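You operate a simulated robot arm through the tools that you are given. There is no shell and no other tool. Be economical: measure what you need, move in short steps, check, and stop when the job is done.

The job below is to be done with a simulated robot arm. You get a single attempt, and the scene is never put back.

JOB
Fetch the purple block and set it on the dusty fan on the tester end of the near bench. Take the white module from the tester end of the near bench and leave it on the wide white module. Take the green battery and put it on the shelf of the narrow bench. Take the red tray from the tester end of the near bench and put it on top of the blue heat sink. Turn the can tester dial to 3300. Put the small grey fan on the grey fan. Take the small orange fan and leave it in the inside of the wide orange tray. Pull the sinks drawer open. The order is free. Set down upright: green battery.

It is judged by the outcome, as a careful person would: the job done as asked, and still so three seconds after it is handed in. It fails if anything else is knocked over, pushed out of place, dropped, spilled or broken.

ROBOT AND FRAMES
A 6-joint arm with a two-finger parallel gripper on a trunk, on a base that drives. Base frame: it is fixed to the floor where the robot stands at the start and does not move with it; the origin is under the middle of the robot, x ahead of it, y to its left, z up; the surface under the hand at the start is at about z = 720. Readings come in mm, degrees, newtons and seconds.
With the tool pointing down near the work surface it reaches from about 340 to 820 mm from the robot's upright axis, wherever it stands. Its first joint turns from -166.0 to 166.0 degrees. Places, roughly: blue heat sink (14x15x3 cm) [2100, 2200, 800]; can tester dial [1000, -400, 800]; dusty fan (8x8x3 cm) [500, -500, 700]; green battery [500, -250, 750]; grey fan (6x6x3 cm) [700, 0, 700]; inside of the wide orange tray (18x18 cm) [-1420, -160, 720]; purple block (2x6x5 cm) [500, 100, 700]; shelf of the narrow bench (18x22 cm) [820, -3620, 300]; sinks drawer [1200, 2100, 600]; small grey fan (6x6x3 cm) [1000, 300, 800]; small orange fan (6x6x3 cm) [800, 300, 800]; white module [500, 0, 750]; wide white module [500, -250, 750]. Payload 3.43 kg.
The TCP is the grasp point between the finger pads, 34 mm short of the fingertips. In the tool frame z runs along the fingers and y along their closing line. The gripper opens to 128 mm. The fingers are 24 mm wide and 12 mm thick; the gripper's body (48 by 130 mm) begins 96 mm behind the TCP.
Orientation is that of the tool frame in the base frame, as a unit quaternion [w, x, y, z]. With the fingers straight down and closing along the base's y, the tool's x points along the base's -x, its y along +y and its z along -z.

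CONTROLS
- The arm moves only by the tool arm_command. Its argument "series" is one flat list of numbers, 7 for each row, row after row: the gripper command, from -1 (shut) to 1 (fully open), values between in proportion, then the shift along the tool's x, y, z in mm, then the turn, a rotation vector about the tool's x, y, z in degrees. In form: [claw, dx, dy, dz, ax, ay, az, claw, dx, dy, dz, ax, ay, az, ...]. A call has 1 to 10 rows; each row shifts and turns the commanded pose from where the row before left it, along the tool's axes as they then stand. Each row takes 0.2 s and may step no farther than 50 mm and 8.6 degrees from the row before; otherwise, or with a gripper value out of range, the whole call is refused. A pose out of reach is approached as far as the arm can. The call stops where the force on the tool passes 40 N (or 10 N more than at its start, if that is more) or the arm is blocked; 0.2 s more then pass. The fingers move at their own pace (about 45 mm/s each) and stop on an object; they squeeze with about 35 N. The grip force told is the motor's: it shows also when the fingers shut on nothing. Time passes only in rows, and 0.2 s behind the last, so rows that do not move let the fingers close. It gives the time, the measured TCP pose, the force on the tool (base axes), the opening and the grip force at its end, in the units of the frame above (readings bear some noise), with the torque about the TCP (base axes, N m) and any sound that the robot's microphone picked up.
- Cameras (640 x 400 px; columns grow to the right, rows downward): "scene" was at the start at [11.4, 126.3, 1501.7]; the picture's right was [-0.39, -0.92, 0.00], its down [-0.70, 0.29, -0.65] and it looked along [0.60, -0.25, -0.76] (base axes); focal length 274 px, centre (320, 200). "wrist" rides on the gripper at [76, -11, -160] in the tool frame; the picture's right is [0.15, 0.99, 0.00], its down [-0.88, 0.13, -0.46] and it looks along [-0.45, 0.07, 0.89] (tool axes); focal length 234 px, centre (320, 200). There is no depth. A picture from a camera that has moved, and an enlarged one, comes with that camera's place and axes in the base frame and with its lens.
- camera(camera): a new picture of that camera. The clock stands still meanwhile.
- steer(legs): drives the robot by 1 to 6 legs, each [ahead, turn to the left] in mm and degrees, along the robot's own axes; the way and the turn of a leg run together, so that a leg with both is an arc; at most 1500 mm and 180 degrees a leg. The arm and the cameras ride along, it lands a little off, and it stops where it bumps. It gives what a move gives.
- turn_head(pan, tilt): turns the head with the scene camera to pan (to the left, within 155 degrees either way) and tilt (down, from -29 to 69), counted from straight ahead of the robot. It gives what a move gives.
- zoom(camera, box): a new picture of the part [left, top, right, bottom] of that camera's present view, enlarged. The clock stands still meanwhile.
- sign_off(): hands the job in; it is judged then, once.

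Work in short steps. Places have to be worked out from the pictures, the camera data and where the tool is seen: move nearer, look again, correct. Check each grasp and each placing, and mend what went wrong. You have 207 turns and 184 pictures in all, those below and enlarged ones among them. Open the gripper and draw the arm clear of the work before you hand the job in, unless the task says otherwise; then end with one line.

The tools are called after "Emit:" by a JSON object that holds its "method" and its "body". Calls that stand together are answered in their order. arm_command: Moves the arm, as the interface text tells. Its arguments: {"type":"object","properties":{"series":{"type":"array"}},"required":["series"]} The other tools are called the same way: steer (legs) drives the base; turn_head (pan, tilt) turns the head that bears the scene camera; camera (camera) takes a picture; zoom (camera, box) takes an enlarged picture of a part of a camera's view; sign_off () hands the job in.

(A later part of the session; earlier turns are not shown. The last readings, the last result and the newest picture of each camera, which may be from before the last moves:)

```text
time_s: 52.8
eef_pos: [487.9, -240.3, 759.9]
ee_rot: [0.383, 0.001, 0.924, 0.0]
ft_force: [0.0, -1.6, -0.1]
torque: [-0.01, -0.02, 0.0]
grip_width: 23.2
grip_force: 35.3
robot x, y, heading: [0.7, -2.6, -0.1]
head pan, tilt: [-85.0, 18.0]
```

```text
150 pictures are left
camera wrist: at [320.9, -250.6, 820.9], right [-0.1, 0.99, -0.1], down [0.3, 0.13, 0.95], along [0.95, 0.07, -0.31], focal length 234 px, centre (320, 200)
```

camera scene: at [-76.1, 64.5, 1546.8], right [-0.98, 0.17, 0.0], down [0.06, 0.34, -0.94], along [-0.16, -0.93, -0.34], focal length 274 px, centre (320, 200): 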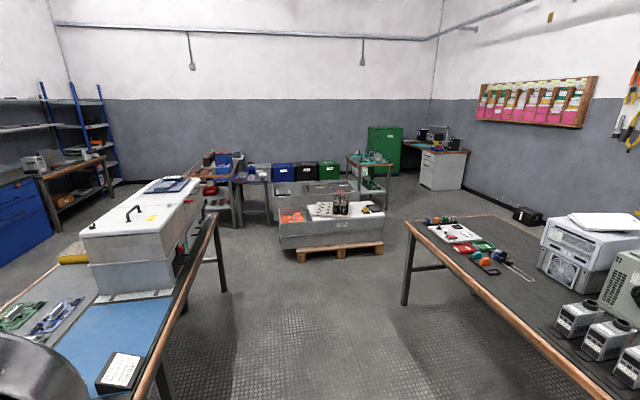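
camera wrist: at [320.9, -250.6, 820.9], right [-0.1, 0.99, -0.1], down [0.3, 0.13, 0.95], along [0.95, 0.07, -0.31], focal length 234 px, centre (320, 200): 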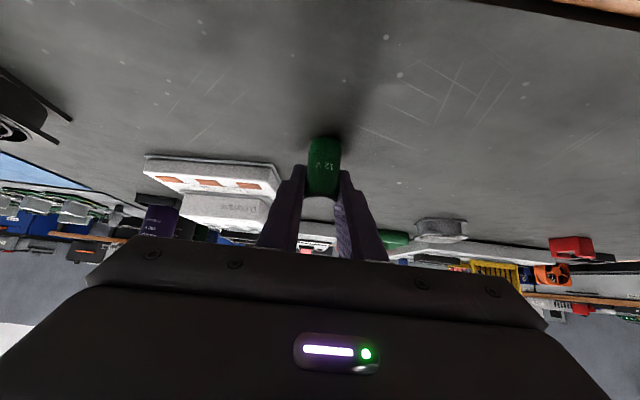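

Battery gripped (23 mm). Lift straight up ~210 mm.

Emit:
{"method": "arm_command", "body": {"series": [-1, -15, 0, -15, 0, 0, 0, -1, -30, 0, -30, 0, 0, 0, -1, -30, 0, -30, 0, 0, 0, -1, -30, 0, -30, 0, 0, 0, -1, -30, 0, -30, 0, 0, 0, -1, -15, 0, -15, 0, 0, 0]}}

Emit:
{"method": "arm_command", "body": {"series": [-1, 10, 35, -10, 0, 0, 0, -1, 10, 40, -10, 0, 0, 0, -1, 10, 40, -10, 0, 0, 0, -1, 10, 40, -10, 0, 0, 0, -1, 10, 40, -10, 0, 0, 0, -1, 0, 40, 0, 0, 0, 0]}}

Emit:
{"method": "camera", "body": {"camera": "wrist"}}

Emit:
{"method": "camera", "body": {"camera": "scene"}}

```text
time_s: 54.2
eef_pos: [485.1, -243.1, 972.0]
ee_rot: [0.384, 0.001, 0.923, 0.001]
ft_force: [0.4, -0.7, -0.3]
torque: [0.0, -0.01, 0.01]
grip_width: 23.7
grip_force: 35.1
robot x, y, heading: [-0.4, -1.7, -0.1]
head pan, tilt: [-85.0, 18.0]
```

```text
time_s: 55.6
eef_pos: [458.5, -18.0, 999.1]
ee_rot: [0.383, -0.002, 0.924, 0.001]
ft_force: [-0.1, 0.3, -0.8]
torque: [-0.01, -0.01, -0.01]
grip_width: 23.7
grip_force: 34.5
out of reach, approached as far as the arm can: row 4, 5, 6
robot x, y, heading: [1.2, 0.4, 0.1]
head pan, tilt: [-85.0, 18.0]
```

```text
149 pictures are left
camera wrist: at [292.4, -29.5, 1061.1], right [-0.11, 0.99, -0.1], down [0.3, 0.13, 0.94], along [0.95, 0.07, -0.31], focal length 234 px, centre (320, 200)
```

wrist: 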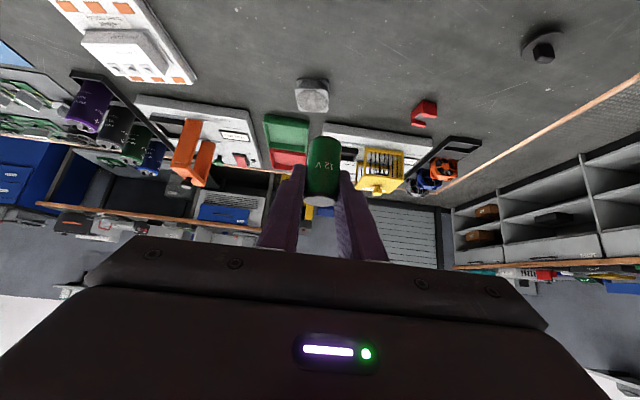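

```text
148 pictures are left
camera scene: at [-52.0, 63.3, 1550.0], right [-1.0, -0.09, 0.0], down [-0.03, 0.31, -0.95], along [0.08, -0.95, -0.31], focal length 274 px, centre (320, 200)
```

scene: 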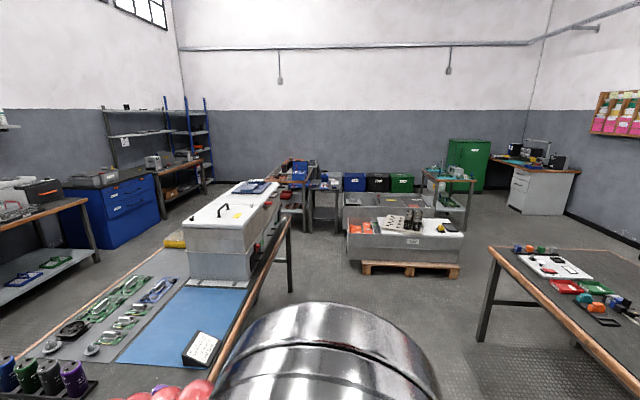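

Battery held; arm is retracted enough. Back off the bench, turn right, and drive down the aisle.

Emit:
{"method": "steer", "body": {"legs": [[-330, 0], [0, -80], [1450, 0]]}}

Emit:
{"method": "turn_head", "body": {"pan": 15, "tilt": 25}}

Emit:
{"method": "camera", "body": {"camera": "scene"}}

```text
time_s: 60.3
eef_pos: [82.7, -196.1, 998.4]
ee_rot: [0.375, 0.184, 0.905, -0.076]
ft_force: [-0.1, 0.3, -0.7]
torque: [0.01, -0.02, -0.02]
grip_width: 23.8
grip_force: 34.9
robot x, y, heading: [-332.8, 4.3, -22.1]
head pan, tilt: [-85.0, 18.0]
stopped in leg 2: the robot was blocked; the commanded pose is now the measured one
```

```text
time_s: 62.1
eef_pos: [82.9, -197.0, 999.0]
ee_rot: [0.375, 0.185, 0.905, -0.076]
ft_force: [-0.7, -0.1, -0.7]
torque: [-0.05, 0.0, 0.0]
grip_width: 23.7
grip_force: 35.1
robot x, y, heading: [-331.1, 3.8, -22.0]
head pan, tilt: [15.0, 25.0]
```

```text
147 pictures are left
camera scene: at [-235.6, 162.3, 1538.6], right [-0.12, -0.99, 0.0], down [-0.42, 0.05, -0.91], along [0.9, -0.11, -0.42], focal length 274 px, centre (320, 200)
```

scene: 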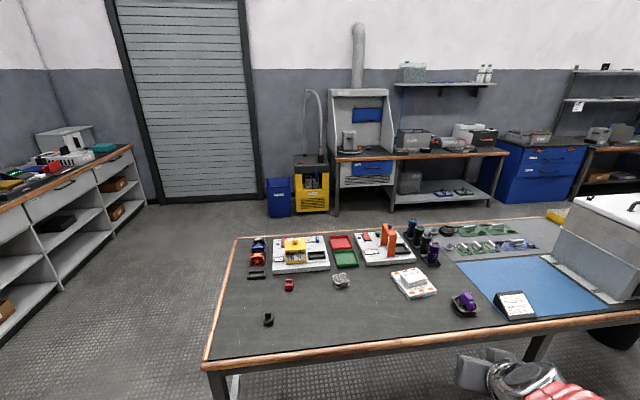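

Rotation was blocked; look down around the base to see by what.

Emit:
{"method": "turn_head", "body": {"pan": -90, "tilt": 55}}

Emit:
{"method": "camera", "body": {"camera": "scene"}}

Emit:
{"method": "turn_head", "body": {"pan": 150, "tilt": 50}}

Emit:
{"method": "camera", "body": {"camera": "scene"}}

Emit:
{"method": "turn_head", "body": {"pan": -150, "tilt": 50}}

Emit:
{"method": "camera", "body": {"camera": "scene"}}

```text
time_s: 63.9
eef_pos: [82.9, -196.5, 999.4]
ee_rot: [0.375, 0.185, 0.905, -0.076]
ft_force: [0.3, 0.1, -1.0]
torque: [-0.02, 0.02, 0.02]
grip_width: 23.7
grip_force: 35.1
robot x, y, heading: [-330.2, 7.1, -22.1]
head pan, tilt: [-90.0, 55.0]
```

```text
146 pictures are left
camera scene: at [-354.1, 106.9, 1494.7], right [-0.93, 0.38, 0.0], down [0.31, 0.76, -0.57], along [-0.22, -0.53, -0.82], focal length 274 px, centre (320, 200)
```

scene: 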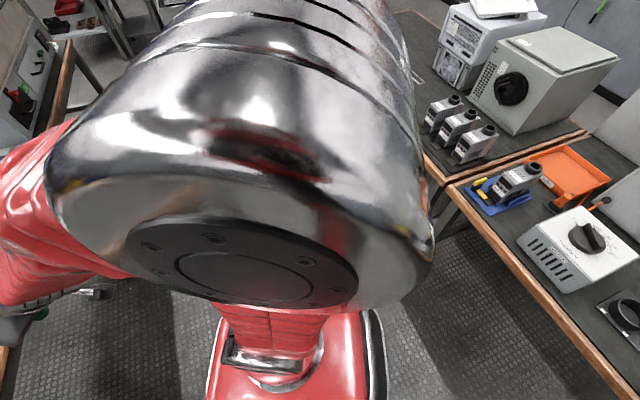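

```text
time_s: 67.3
eef_pos: [82.5, -196.3, 1000.0]
ee_rot: [0.376, 0.185, 0.905, -0.076]
ft_force: [0.5, -0.1, 0.1]
torque: [0.01, 0.0, 0.03]
grip_width: 23.4
grip_force: 34.9
robot x, y, heading: [-331.6, 5.3, -22.5]
head pan, tilt: [150.0, 50.0]
```

```text
145 pictures are left
camera scene: at [-374.4, 234.5, 1501.2], right [0.79, 0.61, 0.0], down [0.47, -0.6, -0.64], along [-0.39, 0.51, -0.77], focal length 274 px, centre (320, 200)
```

scene: 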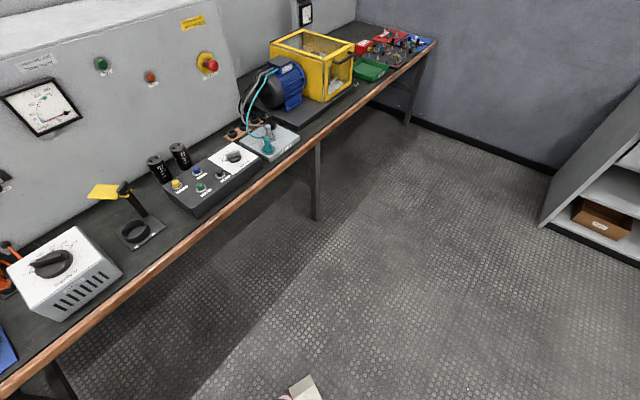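

```text
time_s: 71.4
eef_pos: [82.6, -196.3, 1000.6]
ee_rot: [0.376, 0.184, 0.905, -0.075]
ft_force: [0.3, 0.0, -0.3]
torque: [0.0, -0.01, 0.02]
grip_width: 23.8
grip_force: 34.7
robot x, y, heading: [-330.9, 6.9, -22.1]
head pan, tilt: [-150.0, 50.0]
```

```text
144 pictures are left
camera scene: at [-403.3, 163.1, 1501.2], right [-0.14, 0.99, 0.0], down [0.76, 0.11, -0.64], along [-0.64, -0.09, -0.77], focal length 274 px, centre (320, 200)
```

scene: 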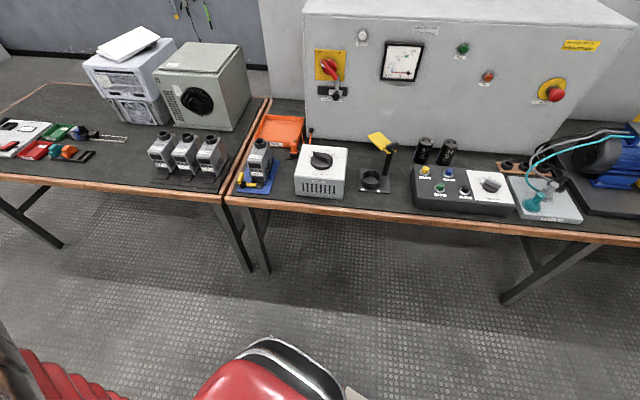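

Nothing obvious on the floor is in contact. Try the turn again by a small amount.

Emit:
{"method": "steer", "body": {"legs": [[0, -20]]}}

Emit:
{"method": "turn_head", "body": {"pan": -40, "tilt": 60}}

Emit:
{"method": "camera", "body": {"camera": "scene"}}

Emit:
{"method": "camera", "body": {"camera": "wrist"}}

```text
time_s: 73.3
eef_pos: [-11.9, -326.2, 1000.0]
ee_rot: [0.356, 0.339, 0.86, -0.14]
ft_force: [-0.2, 0.2, -0.7]
torque: [0.01, -0.01, -0.02]
grip_width: 23.6
grip_force: 35.0
robot x, y, heading: [-326.6, 12.9, -41.6]
head pan, tilt: [-150.0, 50.0]
```

```text
time_s: 75.2
eef_pos: [-12.5, -325.9, 999.8]
ee_rot: [0.356, 0.339, 0.859, -0.14]
ft_force: [0.1, 0.1, 0.0]
torque: [0.02, -0.02, 0.03]
grip_width: 23.8
grip_force: 34.4
robot x, y, heading: [-328.0, 11.9, -41.9]
head pan, tilt: [-40.0, 60.0]
```

```text
143 pictures are left
camera scene: at [-257.5, 100.9, 1488.6], right [-0.99, -0.14, 0.0], down [-0.12, 0.86, -0.5], along [0.07, -0.49, -0.87], focal length 274 px, centre (320, 200)
```

scene: 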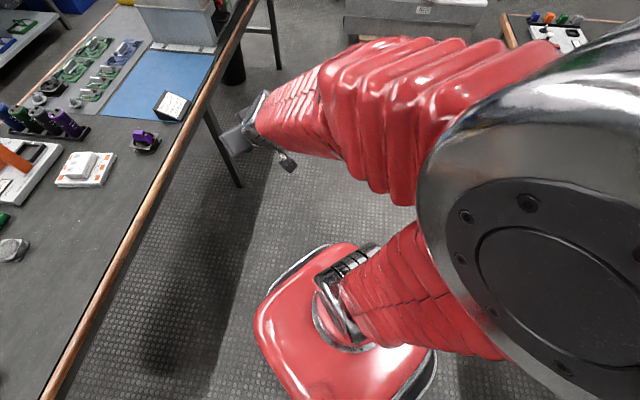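

```text
142 pictures are left
camera wrist: at [-141.3, -219.4, 1061.6], right [0.6, 0.79, -0.1], down [0.31, -0.11, 0.94], along [0.74, -0.6, -0.31], focal length 234 px, centre (320, 200)
```

wrist: 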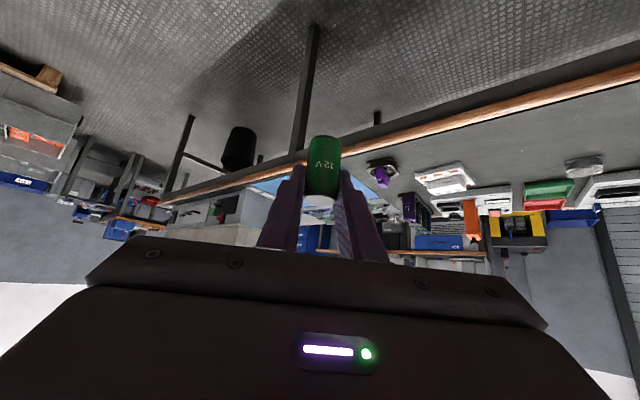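

It turned freely this time. Continue: turn to about -80° in two legs, then ahead.

Emit:
{"method": "steer", "body": {"legs": [[0, -19], [0, -19], [1200, 0]]}}

Emit:
{"method": "turn_head", "body": {"pan": 20, "tilt": 25}}

Emit:
{"method": "camera", "body": {"camera": "scene"}}

```text
time_s: 78.1
eef_pos: [-240.8, -446.6, 1000.4]
ee_rot: [0.303, 0.567, 0.729, -0.235]
ft_force: [-0.8, -0.2, -1.1]
torque: [0.03, 0.0, 0.02]
grip_width: 23.8
grip_force: 34.5
robot x, y, heading: [-314.5, 10.7, -73.7]
head pan, tilt: [-40.0, 60.0]
stopped in leg 2: the robot was blocked; the commanded pose is now the measured one
```

```text
time_s: 79.4
eef_pos: [-241.7, -446.2, 1000.8]
ee_rot: [0.303, 0.566, 0.73, -0.235]
ft_force: [-0.3, 0.5, -0.7]
torque: [-0.02, 0.01, 0.03]
grip_width: 23.5
grip_force: 34.7
robot x, y, heading: [-318.2, 6.9, -73.8]
head pan, tilt: [20.0, 25.0]
```

```text
141 pictures are left
camera scene: at [-127.6, 36.9, 1538.6], right [-0.81, -0.59, 0.0], down [-0.25, 0.34, -0.91], along [0.54, -0.73, -0.42], focal length 274 px, centre (320, 200)
```

scene: 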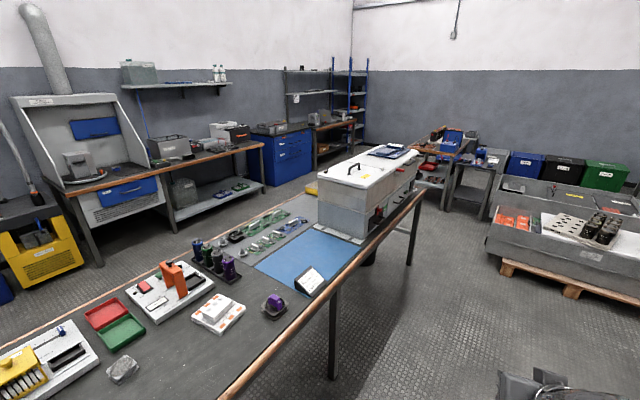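

Blocked again slightly short, but heading -74° is usable. Drive ahead in a shorter leg and see.

Emit:
{"method": "steer", "body": {"legs": [[600, 0]]}}

```text
time_s: 83.7
eef_pos: [-71.7, -1026.0, 1000.8]
ee_rot: [0.303, 0.567, 0.73, -0.234]
ft_force: [0.1, 0.0, -1.2]
torque: [0.02, 0.03, 0.01]
grip_width: 23.7
grip_force: 35.2
robot x, y, heading: [-148.6, -569.8, -73.6]
head pan, tilt: [20.0, 25.0]
```

Works. Turn a bit more right and go on to y≈-1900.

Emit:
{"method": "steer", "body": {"legs": [[0, -8], [1300, 0]]}}

Emit:
{"method": "camera", "body": {"camera": "scene"}}

```text
time_s: 93.0
eef_pos: [77.6, -2327.9, 1000.9]
ee_rot: [0.288, 0.609, 0.694, -0.252]
ft_force: [0.0, 0.9, -0.6]
torque: [0.0, 0.0, 0.0]
grip_width: 23.4
grip_force: 34.9
robot x, y, heading: [55.4, -1865.4, -80.8]
head pan, tilt: [20.0, 25.0]
```

```text
140 pictures are left
camera scene: at [245.3, -1861.9, 1538.6], right [-0.87, -0.49, 0.0], down [-0.21, 0.37, -0.91], along [0.45, -0.79, -0.42], focal length 274 px, centre (320, 200)
```

scene: 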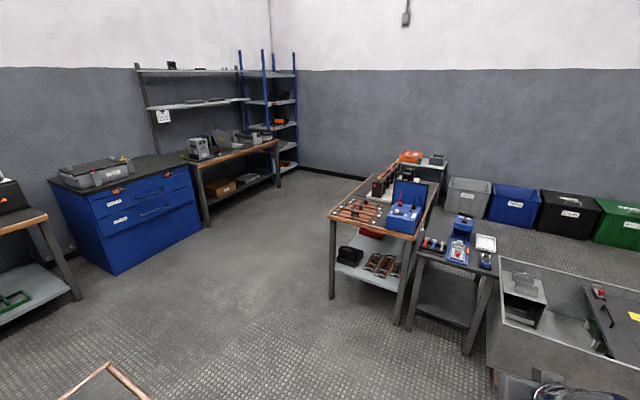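

Emit:
{"method": "zoom", "body": {"camera": "scene", "box": [300, 140, 480, 350]}}

```text
1.90 times, centred on (390, 245) of scene
camera zoom: at [245.3, -1861.9, 1538.6], right [-0.87, -0.49, 0.0], down [-0.21, 0.37, -0.91], along [0.45, -0.79, -0.42], focal length 521 px, centre (187, 114)
```

zoom: 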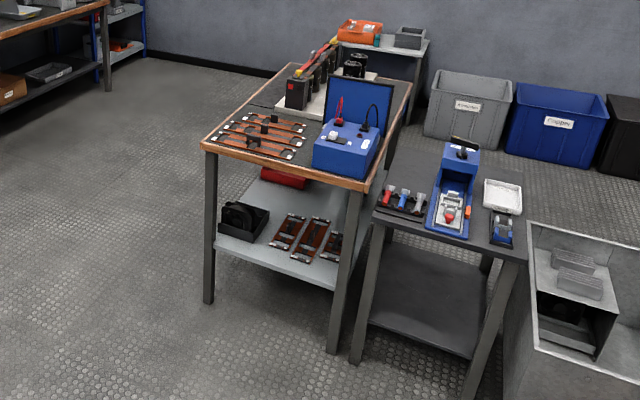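

The shelf's free area (~[820,-3620,300], between the black tray and red box) is reachable from the open left side (x≥950) of the narrow bench. Drive: forward, then left past the near bench's end.

Emit:
{"method": "steer", "body": {"legs": [[720, 0], [0, 38], [0, 38]]}}

```text
time_s: 95.4
eef_pos: [109.4, -2545.8, 1001.2]
ee_rot: [0.286, 0.614, 0.691, -0.253]
ft_force: [1.0, 0.0, 0.1]
torque: [0.02, 0.06, -0.02]
grip_width: 23.7
grip_force: 34.9
robot x, y, heading: [100.4, -2083.6, -81.4]
head pan, tilt: [20.0, 25.0]
stopped in leg 1: the robot was blocked; the commanded pose is now the measured one
```

Blocked at [100,-2084]. Look down both sides.

Emit:
{"method": "turn_head", "body": {"pan": 50, "tilt": 60}}

Emit:
{"method": "camera", "body": {"camera": "scene"}}

Emit:
{"method": "turn_head", "body": {"pan": -5, "tilt": 60}}

Emit:
{"method": "camera", "body": {"camera": "scene"}}

Emit:
{"method": "camera", "body": {"camera": "wrist"}}

```text
time_s: 96.4
eef_pos: [109.1, -2545.8, 1000.5]
ee_rot: [0.285, 0.615, 0.69, -0.253]
ft_force: [-0.1, -0.4, -0.7]
torque: [0.0, -0.01, -0.02]
grip_width: 23.4
grip_force: 35.0
robot x, y, heading: [95.4, -2082.7, -81.4]
head pan, tilt: [50.0, 60.0]
```

```text
138 pictures are left
camera scene: at [298.6, -2035.0, 1488.6], right [-0.52, -0.85, 0.0], down [-0.74, 0.45, -0.5], along [0.43, -0.26, -0.87], focal length 274 px, centre (320, 200)
```

scene: 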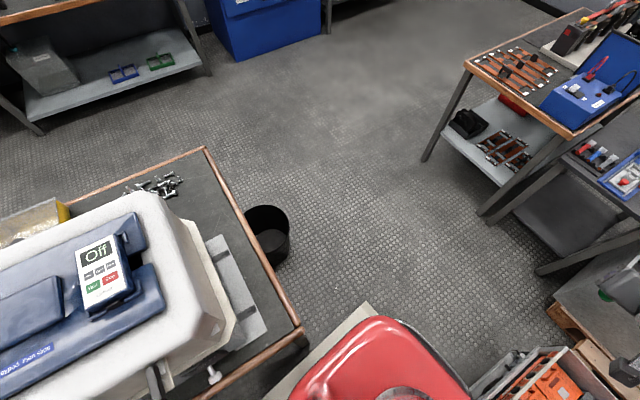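

```text
time_s: 97.6
eef_pos: [109.5, -2544.0, 1001.0]
ee_rot: [0.286, 0.614, 0.691, -0.254]
ft_force: [-0.1, 0.4, -0.3]
torque: [0.01, -0.03, 0.02]
grip_width: 23.8
grip_force: 34.7
robot x, y, heading: [94.2, -2084.3, -81.1]
head pan, tilt: [-5.0, 60.0]
```

```text
137 pictures are left
camera scene: at [246.0, -2066.8, 1488.6], right [-1.0, -0.06, 0.0], down [-0.06, 0.86, -0.5], along [0.03, -0.5, -0.87], focal length 274 px, centre (320, 200)
```

scene: 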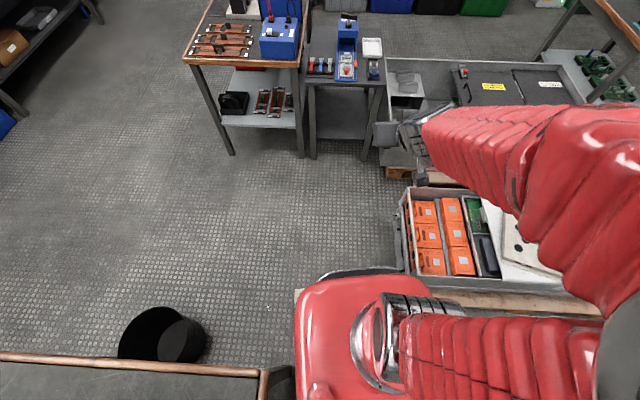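

```text
136 pictures are left
camera wrist: at [78.6, -2380.5, 1062.2], right [0.97, 0.22, -0.1], down [0.16, -0.28, 0.94], along [0.18, -0.93, -0.31], focal length 234 px, centre (320, 200)
```

wrist: 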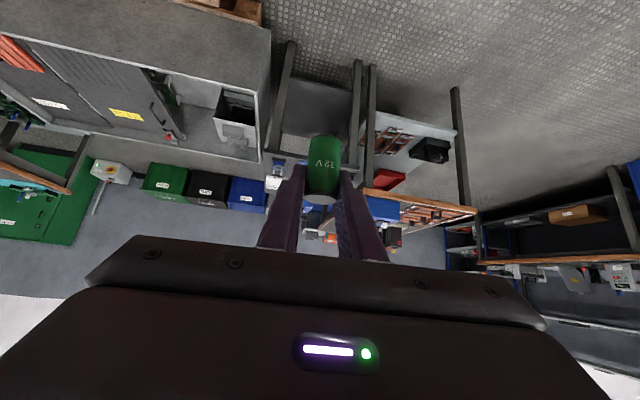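

The pallet/crate corner is too close to the bench end for the base to squeeze through. I'll go around the other way: back up the aisle, round the left end of the near bench, and down its far side.

Emit:
{"method": "steer", "body": {"legs": [[-1000, 0], [-1100, 0]]}}

Emit:
{"method": "turn_head", "body": {"pan": -5, "tilt": 35}}

Emit:
{"method": "camera", "body": {"camera": "scene"}}

```text
time_s: 111.3
eef_pos: [-203.5, -443.5, 1000.2]
ee_rot: [0.285, 0.615, 0.69, -0.253]
ft_force: [0.2, 1.0, -0.3]
torque: [0.01, 0.02, -0.02]
grip_width: 23.6
grip_force: 35.3
robot x, y, heading: [-217.0, 15.8, -81.5]
head pan, tilt: [-5.0, 60.0]
```

```text
time_s: 112.2
eef_pos: [-202.3, -445.7, 1001.4]
ee_rot: [0.286, 0.615, 0.69, -0.254]
ft_force: [0.1, 1.4, 0.0]
torque: [0.04, 0.01, -0.02]
grip_width: 23.8
grip_force: 35.2
robot x, y, heading: [-217.1, 15.4, -81.4]
head pan, tilt: [-5.0, 35.0]
```

```text
135 pictures are left
camera scene: at [-64.2, 11.5, 1522.8], right [-1.0, -0.06, 0.0], down [-0.03, 0.57, -0.82], along [0.05, -0.82, -0.57], focal length 274 px, centre (320, 200)
```

scene: 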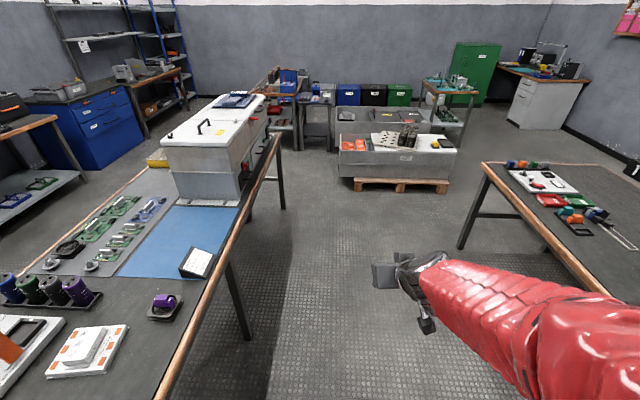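

Everything is undisturbed. Continue reversing to y≈950, then turn left toward +x.

Emit:
{"method": "steer", "body": {"legs": [[0, -8], [-950, 0]]}}

Emit:
{"method": "steer", "body": {"legs": [[0, 45], [0, 44]]}}

```text
time_s: 119.3
eef_pos: [-275.9, 485.6, 1001.8]
ee_rot: [0.267, 0.66, 0.647, -0.273]
ft_force: [0.3, -0.7, -0.3]
torque: [0.02, -0.02, -0.02]
grip_width: 23.7
grip_force: 35.1
robot x, y, heading: [-222.5, 948.2, -89.4]
head pan, tilt: [-5.0, 35.0]
```

```text
time_s: 122.3
eef_pos: [39.9, 568.2, 1001.9]
ee_rot: [0.346, 0.389, 0.838, -0.161]
ft_force: [-0.4, 0.7, -0.9]
torque: [-0.01, -0.03, -0.01]
grip_width: 23.6
grip_force: 34.9
robot x, y, heading: [-236.1, 937.7, -48.6]
head pan, tilt: [-5.0, 35.0]
stopped in leg 1: the robot was blocked; the commanded pose is now the measured one
```

Turning tends to stop short even in open floor; repeat in smaller turns.

Emit:
{"method": "steer", "body": {"legs": [[0, 16], [0, 16], [0, 17]]}}

```text
time_s: 125.0
eef_pos: [190.3, 747.4, 1001.4]
ee_rot: [0.378, 0.164, 0.909, -0.067]
ft_force: [-0.5, -0.1, -0.3]
torque: [0.06, -0.02, 0.02]
grip_width: 23.6
grip_force: 34.8
robot x, y, heading: [-234.9, 931.2, -19.6]
head pan, tilt: [-5.0, 35.0]
stopped in leg 2: the robot was blocked; the commanded pose is now the measured one
```

Emit:
{"method": "steer", "body": {"legs": [[0, 10], [0, 10]]}}

Emit:
{"method": "camera", "body": {"camera": "scene"}}

```text
time_s: 127.3
eef_pos: [227.3, 902.7, 1003.0]
ee_rot: [0.383, 0.005, 0.924, -0.002]
ft_force: [0.3, -1.0, 0.5]
torque: [0.01, -0.03, -0.02]
grip_width: 23.7
grip_force: 35.1
robot x, y, heading: [-235.9, 926.4, -0.6]
head pan, tilt: [-5.0, 35.0]
stopped in leg 2: the robot was blocked; the commanded pose is now the measured one
```

```text
134 pictures are left
camera scene: at [-204.2, 1075.4, 1522.9], right [-0.1, -1.0, 0.0], down [-0.57, 0.06, -0.82], along [0.82, -0.08, -0.57], focal length 274 px, centre (320, 200)
```

scene: 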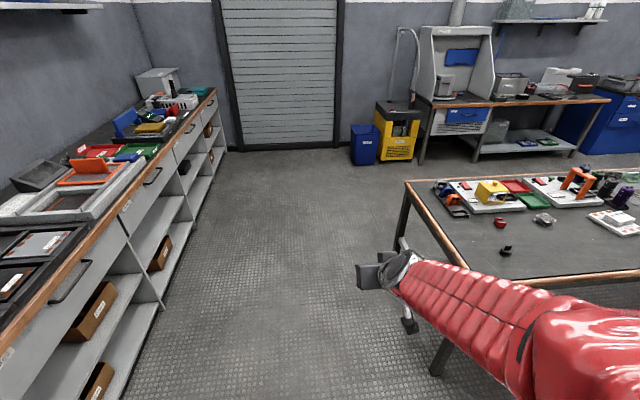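

Heading is ~0 now with clear floor. Drive ahead 1700 mm past the bench end.

Emit:
{"method": "steer", "body": {"legs": [[1000, 0], [750, 0]]}}

Emit:
{"method": "steer", "body": {"legs": [[0, -30]]}}

Emit:
{"method": "steer", "body": {"legs": [[0, -30]]}}

Emit:
{"method": "steer", "body": {"legs": [[0, -29]]}}

Emit:
{"method": "camera", "body": {"camera": "scene"}}

```text
time_s: 138.8
eef_pos: [1979.6, 872.1, 1001.8]
ee_rot: [0.383, 0.009, 0.924, -0.004]
ft_force: [0.2, 0.3, -0.5]
torque: [0.02, -0.01, 0.0]
grip_width: 23.5
grip_force: 34.9
robot x, y, heading: [1521.1, 899.6, -0.9]
head pan, tilt: [-5.0, 35.0]
```

```text
time_s: 140.9
eef_pos: [1923.9, 678.7, 1003.8]
ee_rot: [0.373, 0.211, 0.9, -0.086]
ft_force: [0.0, -0.3, -1.2]
torque: [0.01, -0.01, 0.02]
grip_width: 23.7
grip_force: 34.7
robot x, y, heading: [1520.0, 904.4, -25.5]
head pan, tilt: [-5.0, 35.0]
stopped in leg 1: the robot was blocked; the commanded pose is now the measured one
```

```text
time_s: 143.7
eef_pos: [1757.1, 507.6, 1004.5]
ee_rot: [0.338, 0.436, 0.815, -0.179]
ft_force: [-0.2, -0.2, -1.3]
torque: [0.04, -0.02, 0.0]
grip_width: 23.6
grip_force: 35.0
robot x, y, heading: [1527.5, 910.7, -55.0]
head pan, tilt: [-5.0, 35.0]
stopped in leg 1: the robot was blocked; the commanded pose is now the measured one
```

```text
time_s: 146.1
eef_pos: [1537.9, 446.2, 1005.0]
ee_rot: [0.283, 0.623, 0.682, -0.257]
ft_force: [0.7, -0.1, -0.7]
torque: [0.01, -0.02, 0.01]
grip_width: 23.5
grip_force: 34.8
robot x, y, heading: [1538.6, 907.5, -83.6]
head pan, tilt: [-5.0, 35.0]
```

```text
133 pictures are left
camera scene: at [1689.2, 899.2, 1522.9], right [-1.0, -0.03, 0.0], down [-0.02, 0.57, -0.82], along [0.02, -0.82, -0.57], focal length 274 px, centre (320, 200)
```

scene: 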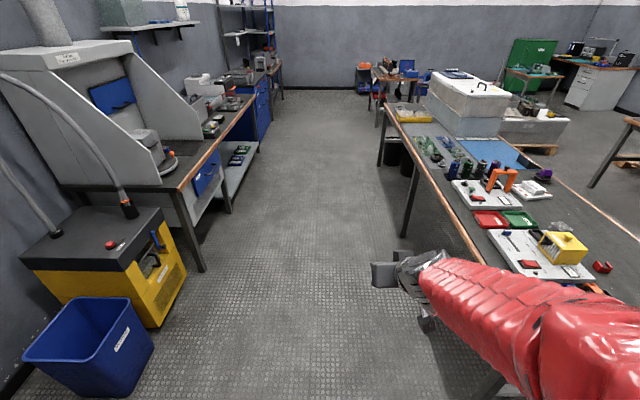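

Clear corridor along x≈1540. Straighten and drive to y≈-3600.

Emit:
{"method": "steer", "body": {"legs": [[0, -6], [1500, 0]]}}

Emit:
{"method": "steer", "body": {"legs": [[1500, 0]]}}

Emit:
{"method": "camera", "body": {"camera": "scene"}}

```text
time_s: 156.6
eef_pos: [1541.2, -1072.7, 1004.4]
ee_rot: [0.274, 0.648, 0.659, -0.267]
ft_force: [-0.5, -0.2, -0.6]
torque: [-0.02, -0.02, -0.03]
grip_width: 23.2
grip_force: 35.0
robot x, y, heading: [1574.3, -610.8, -87.3]
head pan, tilt: [-5.0, 35.0]
```

```text
time_s: 166.3
eef_pos: [1586.5, -2584.2, 1003.9]
ee_rot: [0.271, 0.653, 0.654, -0.269]
ft_force: [-0.4, 0.3, -0.5]
torque: [0.02, -0.04, 0.01]
grip_width: 23.3
grip_force: 34.5
robot x, y, heading: [1628.2, -2119.8, -88.5]
head pan, tilt: [-5.0, 35.0]
```

```text
132 pictures are left
camera scene: at [1775.4, -2145.5, 1522.9], right [-1.0, 0.06, 0.0], down [0.03, 0.57, -0.82], along [-0.05, -0.82, -0.57], focal length 274 px, centre (320, 200)
```

scene: 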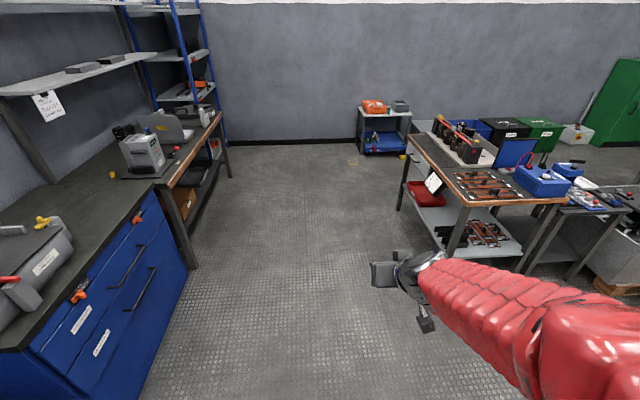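

Drive on to y≈-3600 and look at the shelf side.

Emit:
{"method": "steer", "body": {"legs": [[0, -4], [1480, 0]]}}

Emit:
{"method": "turn_head", "body": {"pan": -75, "tilt": 45}}

Emit:
{"method": "camera", "body": {"camera": "scene"}}

```text
time_s: 176.4
eef_pos: [1471.4, -4053.9, 1003.9]
ee_rot: [0.26, 0.68, 0.625, -0.281]
ft_force: [-0.2, -0.1, -0.1]
torque: [0.02, 0.02, -0.01]
grip_width: 23.1
grip_force: 34.6
robot x, y, heading: [1547.3, -3594.9, -93.2]
head pan, tilt: [-5.0, 35.0]
```

```text
time_s: 177.8
eef_pos: [1472.9, -4054.2, 1004.3]
ee_rot: [0.26, 0.68, 0.625, -0.28]
ft_force: [0.6, 0.3, 0.2]
torque: [-0.01, -0.03, -0.02]
grip_width: 23.2
grip_force: 35.3
robot x, y, heading: [1551.1, -3594.0, -93.4]
head pan, tilt: [-75.0, 45.0]
```

```text
131 pictures are left
camera scene: at [1629.0, -3562.1, 1508.1], right [-0.21, 0.98, 0.0], down [0.69, 0.15, -0.71], along [-0.69, -0.15, -0.71], focal length 274 px, centre (320, 200)
```

scene: 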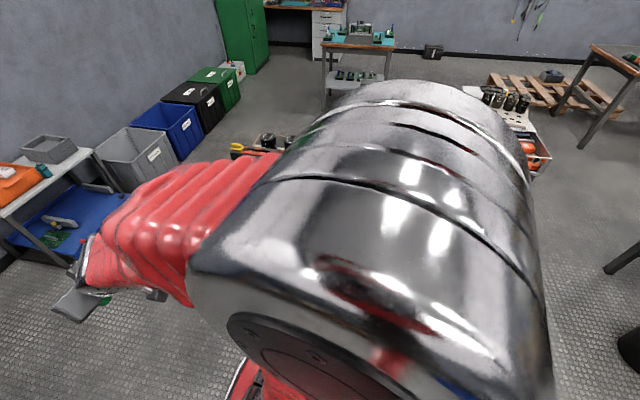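

Arm occludes; turn the robot to face the bench (heading ≈180).

Emit:
{"method": "steer", "body": {"legs": [[0, -29]]}}

Emit:
{"method": "steer", "body": {"legs": [[0, -29]]}}

Emit:
{"method": "steer", "body": {"legs": [[0, -29]]}}

Emit:
{"method": "turn_head", "body": {"pan": 0, "tilt": 50}}

Emit:
{"method": "camera", "body": {"camera": "scene"}}

Emit:
{"method": "camera", "body": {"camera": "wrist"}}

```text
time_s: 180.2
eef_pos: [1264.8, -3959.3, 1005.9]
ee_rot: [0.182, 0.814, 0.437, -0.336]
ft_force: [0.2, -0.4, -0.4]
torque: [0.02, -0.01, 0.02]
grip_width: 23.3
grip_force: 35.0
robot x, y, heading: [1557.7, -3600.8, -121.7]
head pan, tilt: [-75.0, 45.0]
```

```text
time_s: 182.6
eef_pos: [1124.4, -3774.4, 1004.4]
ee_rot: [0.093, 0.897, 0.221, -0.372]
ft_force: [0.0, 0.3, -0.3]
torque: [-0.03, -0.01, 0.01]
grip_width: 23.2
grip_force: 34.7
robot x, y, heading: [1559.9, -3606.5, -150.0]
head pan, tilt: [-75.0, 45.0]
```

```text
time_s: 185.0
eef_pos: [1098.0, -3540.3, 1005.5]
ee_rot: [-0.004, 0.924, -0.013, -0.383]
ft_force: [-0.9, 0.5, 0.1]
torque: [0.0, -0.01, -0.02]
grip_width: 23.1
grip_force: 35.4
robot x, y, heading: [1559.6, -3615.9, -179.5]
head pan, tilt: [-75.0, 45.0]
```

```text
time_s: 186.5
eef_pos: [1098.4, -3541.0, 1005.9]
ee_rot: [-0.004, 0.924, -0.013, -0.383]
ft_force: [-0.3, -0.2, -0.6]
torque: [0.01, 0.02, 0.01]
grip_width: 23.0
grip_force: 34.8
robot x, y, heading: [1558.9, -3613.1, -179.4]
head pan, tilt: [0.0, 50.0]
```

```text
130 pictures are left
camera scene: at [1542.0, -3772.6, 1501.2], right [-0.01, 1.0, 0.0], down [0.77, 0.01, -0.64], along [-0.64, -0.01, -0.77], focal length 274 px, centre (320, 200)
```

scene: 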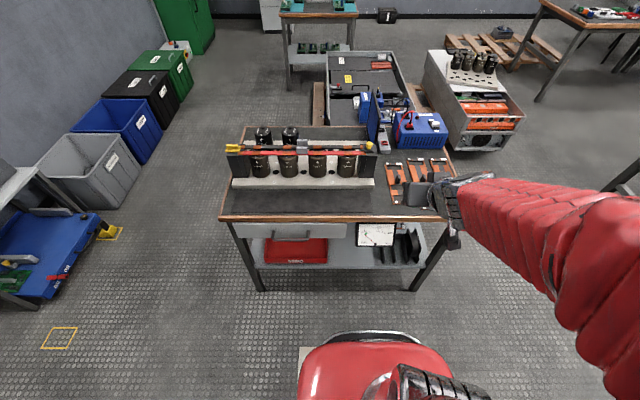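

```text
129 pictures are left
camera wrist: at [1264.6, -3532.9, 1067.0], right [0.08, -0.99, -0.1], down [-0.3, -0.12, 0.95], along [-0.95, -0.04, -0.31], focal length 234 px, centre (320, 200)
```

wrist: 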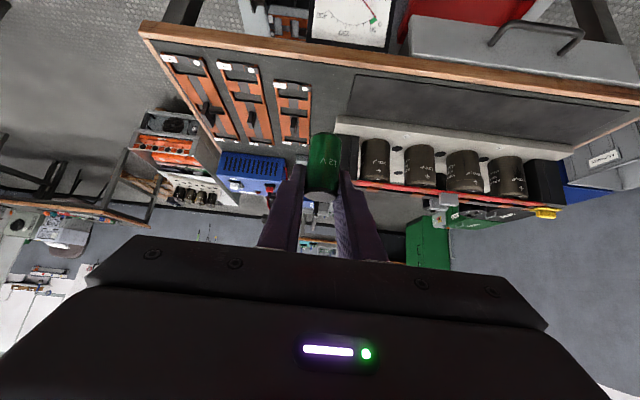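

The free shelf spot is between the red box and the black tray; a gauge hangs at ~[970,-3564,615], so I'll go in below it at y≈-3660. Back the base up 70 mm for room, and shift sideways.

Emit:
{"method": "steer", "body": {"legs": [[-70, 0]]}}

Emit:
{"method": "arm_command", "body": {"series": [-1, 0, 40, 0, 0, 0, 0, -1, 0, 40, 0, 0, 0, 0, -1, 0, 40, 0, 0, 0, 0, -1, 25, 0, 30, 0, 0, 0, -1, 25, 0, 30, 0, 0, 0, -1, 25, 0, 30, 0, 0, 0, -1, 25, 0, 30, 0, 0, 0, -1, 28, 0, 28, 0, 0, 0, -1, 28, 0, 28, 0, 0, 0]}}

Emit:
{"method": "camera", "body": {"camera": "scene"}}

```text
time_s: 187.6
eef_pos: [1168.5, -3540.8, 1005.3]
ee_rot: [-0.004, 0.924, -0.011, -0.382]
ft_force: [0.1, -0.4, -0.1]
torque: [0.0, -0.03, 0.03]
grip_width: 23.3
grip_force: 35.0
robot x, y, heading: [1629.8, -3613.2, -179.5]
head pan, tilt: [0.0, 50.0]
```

```text
time_s: 189.6
eef_pos: [1134.9, -3661.4, 824.0]
ee_rot: [-0.019, 0.924, -0.054, -0.378]
ft_force: [-1.3, -4.9, 0.3]
torque: [0.35, -0.12, -0.25]
grip_width: 23.4
grip_force: 34.9
out of reach, approached as far as the arm can: row 5, 6, 8, 9
robot x, y, heading: [1627.2, -3613.7, -179.1]
head pan, tilt: [0.0, 50.0]
```

```text
128 pictures are left
camera scene: at [1612.7, -3772.0, 1501.1], right [-0.01, 1.0, 0.0], down [0.77, 0.01, -0.64], along [-0.64, -0.01, -0.77], focal length 274 px, centre (320, 200)
```

scene: 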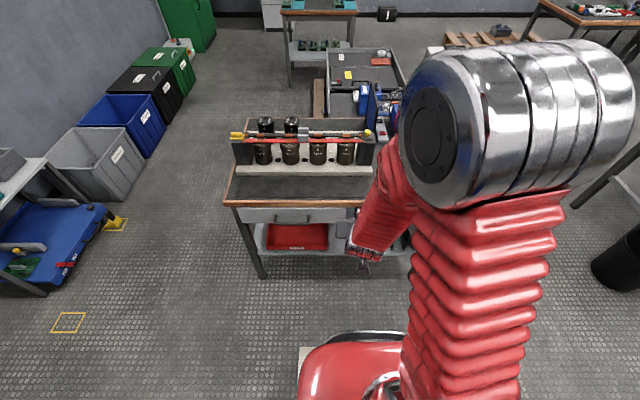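

Too cramped at this radius. Back the base off 100 mm more, extend the arm, then continue lowering.

Emit:
{"method": "steer", "body": {"legs": [[-100, 0]]}}

Emit:
{"method": "arm_command", "body": {"series": [-1, -10, 0, 10, 0, 0, 0, -1, -20, 0, 20, 0, 0, 0, -1, -25, 0, 25, 0, 0, 0, -1, 0, 0, 0, 0, 0, 0]}}

```text
time_s: 190.9
eef_pos: [1232.3, -3672.3, 825.5]
ee_rot: [-0.009, 0.924, -0.012, -0.382]
ft_force: [-0.5, -0.4, 0.0]
torque: [0.04, 0.0, -0.01]
grip_width: 23.2
grip_force: 35.6
robot x, y, heading: [1731.1, -3614.9, -179.6]
head pan, tilt: [0.0, 50.0]
```

```text
time_s: 191.9
eef_pos: [1156.3, -3672.2, 826.0]
ee_rot: [-0.009, 0.924, -0.012, -0.381]
ft_force: [-0.4, 0.4, -1.0]
torque: [0.01, 0.03, 0.01]
grip_width: 23.0
grip_force: 35.1
robot x, y, heading: [1727.3, -3615.5, -179.3]
head pan, tilt: [0.0, 50.0]
```

Now lower straight down outside the bench edge.

Emit:
{"method": "arm_command", "body": {"series": [-1, 30, 0, 30, 0, 0, 0, -1, 30, 0, 30, 0, 0, 0, -1, 30, 0, 30, 0, 0, 0, -1, 30, 0, 30, 0, 0, 0, -1, 30, 0, 30, 0, 0, 0]}}

Emit:
{"method": "camera", "body": {"camera": "wrist"}}

Emit:
{"method": "camera", "body": {"camera": "scene"}}

```text
time_s: 193.1
eef_pos: [1105.0, -3664.8, 649.5]
ee_rot: [-0.032, 0.927, -0.003, -0.374]
ft_force: [-0.2, 0.7, 0.3]
torque: [0.0, -0.02, 0.02]
grip_width: 23.3
grip_force: 35.3
out of reach, approached as far as the arm can: row 2, 3, 4, 5
robot x, y, heading: [1730.7, -3614.9, -179.4]
head pan, tilt: [0.0, 50.0]
```

```text
127 pictures are left
camera wrist: at [1271.2, -3661.3, 714.6], right [0.08, -0.98, -0.16], down [-0.32, -0.17, 0.93], along [-0.94, -0.02, -0.33], focal length 234 px, centre (320, 200)
```

wrist: 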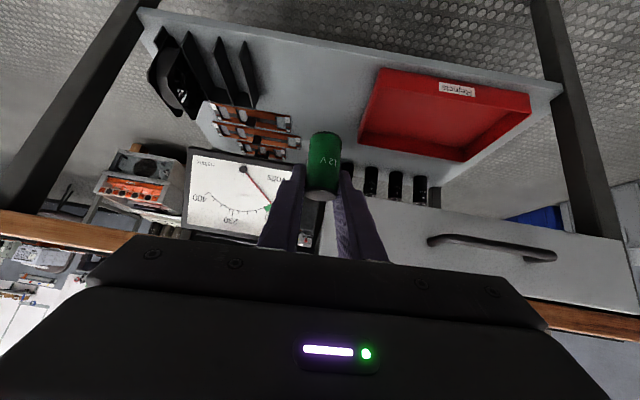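

```text
126 pictures are left
camera scene: at [1712.3, -3771.0, 1501.1], right [-0.01, 1.0, 0.0], down [0.77, 0.01, -0.64], along [-0.64, -0.01, -0.77], focal length 274 px, centre (320, 200)
```

scene: 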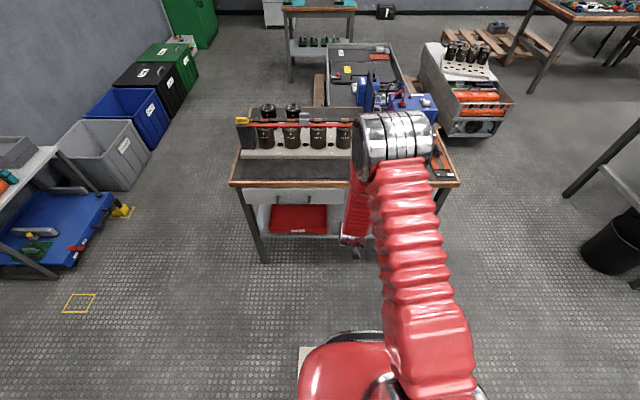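

The arm is folded too tightly. Back the base up another 150 mm so the arm can reach lower with a straighter elbow.

Emit:
{"method": "steer", "body": {"legs": [[-150, 0]]}}

Emit:
{"method": "arm_command", "body": {"series": [-1, -25, 0, 25, 0, 0, 0, -1, -30, 0, 30, 0, 0, 0, -1, -30, 0, 30, 0, 0, 0, -1, 0, 0, 0, 0, 0, 0]}}

```text
time_s: 194.7
eef_pos: [1255.4, -3663.9, 650.9]
ee_rot: [-0.033, 0.927, -0.004, -0.375]
ft_force: [-0.1, -0.5, 0.0]
torque: [0.02, 0.03, 0.01]
grip_width: 23.0
grip_force: 35.6
robot x, y, heading: [1879.5, -3611.7, -179.5]
head pan, tilt: [0.0, 50.0]
```

```text
time_s: 195.7
eef_pos: [1135.7, -3656.2, 647.9]
ee_rot: [-0.033, 0.927, -0.004, -0.374]
ft_force: [0.2, 0.6, -0.9]
torque: [-0.03, -0.01, -0.02]
grip_width: 23.1
grip_force: 34.3
robot x, y, heading: [1880.1, -3611.9, -179.3]
head pan, tilt: [0.0, 50.0]
```

Correct the slight tilt picked up, then lower to z≈390.

Emit:
{"method": "arm_command", "body": {"series": [-1, 0, 0, 0, -2.4, -1.0, 2.4, -1, 30, 0, 30, 0, 0, 0, -1, 30, 0, 30, 0, 0, 0, -1, 30, 0, 30, 0, 0, 0, -1, 30, 0, 30, 0, 0, 0, -1, 30, 0, 30, 0, 0, 0, -1, 0, 0, 0, 0, 0, 0]}}

Emit:
{"method": "camera", "body": {"camera": "wrist"}}

Emit:
{"method": "camera", "body": {"camera": "scene"}}

```text
time_s: 197.3
eef_pos: [1128.9, -3684.0, 434.8]
ee_rot: [-0.011, 0.924, -0.013, -0.383]
ft_force: [0.6, -0.8, -0.5]
torque: [0.01, -0.01, -0.01]
grip_width: 23.1
grip_force: 34.7
out of reach, approached as far as the arm can: row 1, 2, 3, 4
robot x, y, heading: [1877.6, -3610.9, -179.4]
head pan, tilt: [0.0, 50.0]
```

```text
125 pictures are left
camera wrist: at [1295.6, -3678.4, 497.0], right [0.07, -0.99, -0.11], down [-0.31, -0.13, 0.94], along [-0.95, -0.03, -0.31], focal length 234 px, centre (320, 200)
```

wrist: 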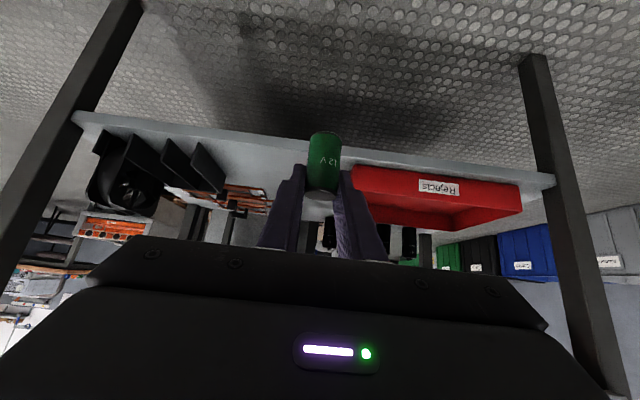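

```text
124 pictures are left
camera scene: at [1861.8, -3769.5, 1501.1], right [-0.01, 1.0, 0.0], down [0.77, 0.01, -0.64], along [-0.64, -0.01, -0.77], focal length 274 px, centre (320, 200)
```

scene: 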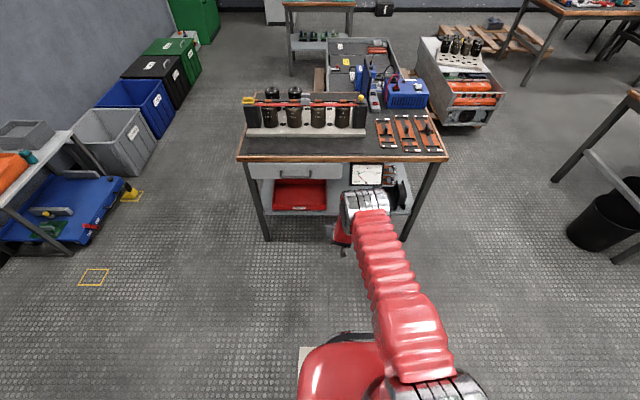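

Free corridor between red box (y<-3734) and boards (y>-3580). Align to y≈-3663, drop a little, and advance in two stages.

Emit:
{"method": "arm_command", "body": {"series": [-1, 18, -21, 18, 0, 0, 0, -1, -31, 0, 31, 0, 0, 0, -1, -31, 0, 31, 0, 0, 0, -1, -31, 0, 31, 0, 0, 0, -1, 0, 0, 0, 0, 0, 0]}}

Emit:
{"method": "camera", "body": {"camera": "wrist"}}

Emit:
{"method": "camera", "body": {"camera": "scene"}}

```text
time_s: 198.5
eef_pos: [1021.5, -3671.4, 409.2]
ee_rot: [-0.005, 0.923, -0.015, -0.383]
ft_force: [-0.3, 0.1, -0.7]
torque: [0.02, 0.0, -0.03]
grip_width: 23.0
grip_force: 35.3
out of reach, approached as far as the arm can: row 1, 4
robot x, y, heading: [1879.0, -3612.2, -179.2]
head pan, tilt: [0.0, 50.0]
```

```text
123 pictures are left
camera wrist: at [1188.1, -3665.1, 470.0], right [0.07, -0.99, -0.1], down [-0.3, -0.12, 0.95], along [-0.95, -0.04, -0.31], focal length 234 px, centre (320, 200)
```

wrist: 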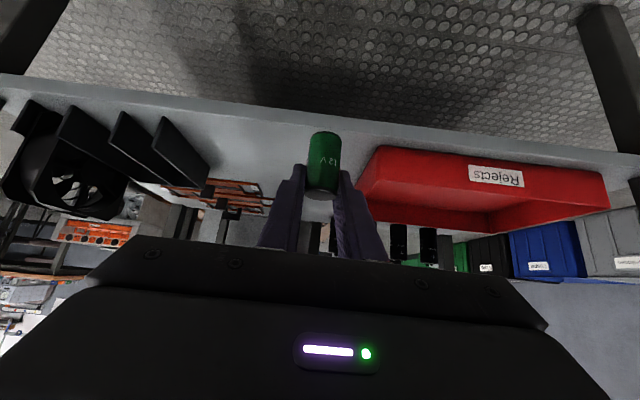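

```text
122 pictures are left
camera scene: at [1861.8, -3769.5, 1501.1], right [-0.01, 1.0, 0.0], down [0.77, 0.01, -0.64], along [-0.64, -0.01, -0.77], focal length 274 px, centre (320, 200)
```

scene: 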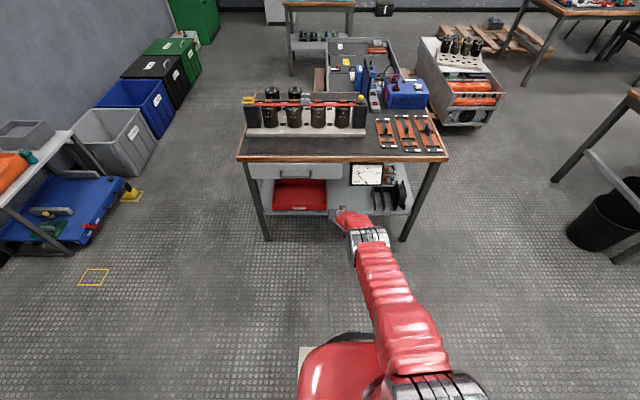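

The arm is nearly stretched; use the base to go in: drive 155 mm ahead.

Emit:
{"method": "steer", "body": {"legs": [[150, 0]]}}

Emit:
{"method": "camera", "body": {"camera": "wrist"}}

Emit:
{"method": "camera", "body": {"camera": "scene"}}

```text
time_s: 200.1
eef_pos: [870.5, -3674.4, 409.3]
ee_rot: [-0.004, 0.923, -0.014, -0.383]
ft_force: [0.6, 0.6, -0.7]
torque: [0.0, 0.03, 0.0]
grip_width: 23.3
grip_force: 35.4
robot x, y, heading: [1726.6, -3616.2, -179.2]
head pan, tilt: [0.0, 50.0]
```

```text
121 pictures are left
camera wrist: at [1037.1, -3667.1, 470.0], right [0.07, -0.99, -0.1], down [-0.3, -0.12, 0.95], along [-0.95, -0.04, -0.31], focal length 234 px, centre (320, 200)
```

wrist: 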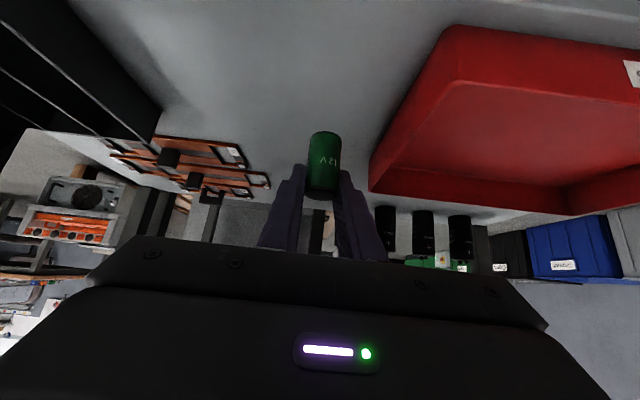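

```text
120 pictures are left
camera scene: at [1710.8, -3771.0, 1501.1], right [-0.01, 1.0, 0.0], down [0.77, 0.01, -0.64], along [-0.64, -0.01, -0.77], focal length 274 px, centre (320, 200)
```

scene: 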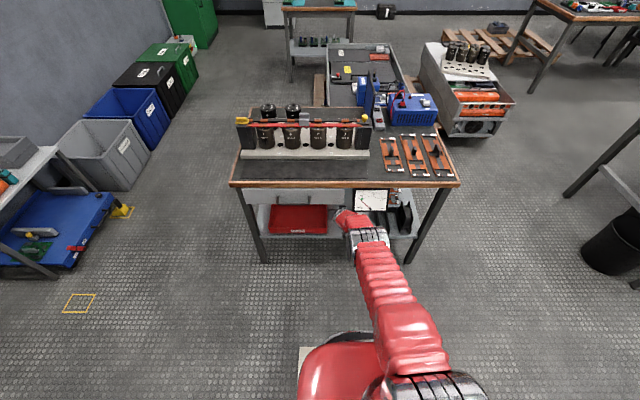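

Lower toward the shelf in steps with y correction.

Emit:
{"method": "arm_command", "body": {"series": [-1, 12, -5, 12, 0, 0, 0, -1, 12, -5, 12, 0, 0, 0, -1, 12, -5, 12, 0, 0, 0, -1, 0, 0, 0, 0, 0, 0]}}

```text
time_s: 201.1
eef_pos: [877.1, -3661.2, 374.4]
ee_rot: [-0.004, 0.923, -0.014, -0.384]
ft_force: [0.1, 0.3, 0.0]
torque: [0.02, 0.0, 0.01]
grip_width: 23.3
grip_force: 34.8
out of reach, approached as far as the arm can: row 2, 3
robot x, y, heading: [1729.6, -3615.0, -179.7]
head pan, tilt: [0.0, 50.0]
```

At the reach limit; nudge the base forward 40 mm and then lower more.

Emit:
{"method": "steer", "body": {"legs": [[40, 0]]}}

Emit:
{"method": "arm_command", "body": {"series": [-1, 14, 0, 0, 0, 0, 0, -1, 10, 0, 7, 0, 0, 0, -1, 0, 0, 0, 0, 0, 0]}}

```text
time_s: 202.0
eef_pos: [841.7, -3663.9, 370.1]
ee_rot: [-0.005, 0.925, -0.012, -0.381]
ft_force: [0.5, -0.8, -0.3]
torque: [0.01, 0.0, 0.0]
grip_width: 23.0
grip_force: 35.1
robot x, y, heading: [1681.0, -3612.8, -179.2]
head pan, tilt: [0.0, 50.0]
```

```text
time_s: 202.8
eef_pos: [856.3, -3663.2, 351.1]
ee_rot: [-0.005, 0.925, -0.012, -0.38]
ft_force: [-0.4, 0.8, -0.7]
torque: [0.02, 0.0, 0.01]
grip_width: 23.4
grip_force: 35.1
out of reach, approached as far as the arm can: row 2
robot x, y, heading: [1689.4, -3614.4, -179.6]
head pan, tilt: [0.0, 50.0]
```

Emit:
{"method": "camera", "body": {"camera": "wrist"}}

Emit:
{"method": "arm_command", "body": {"series": [-1, 5, 0, 0, 0, 0, 0, -1, 4, 0, 1, 0, 0, 0, -1, 0, 0, 0, 0, 0, 0]}}

```text
119 pictures are left
camera wrist: at [1023.1, -3655.3, 413.0], right [0.08, -0.99, -0.1], down [-0.31, -0.12, 0.94], along [-0.95, -0.04, -0.32], focal length 234 px, centre (320, 200)
```

wrist: 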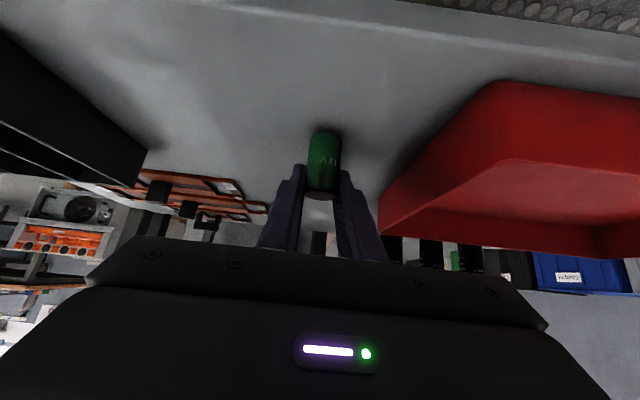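

```text
time_s: 203.6
eef_pos: [861.6, -3662.7, 345.7]
ee_rot: [-0.005, 0.924, -0.014, -0.381]
ft_force: [-2.7, 1.2, 7.6]
torque: [0.01, 0.18, -0.01]
grip_width: 23.1
grip_force: 35.2
robot x, y, heading: [1687.0, -3614.4, -179.5]
head pan, tilt: [0.0, 50.0]
```

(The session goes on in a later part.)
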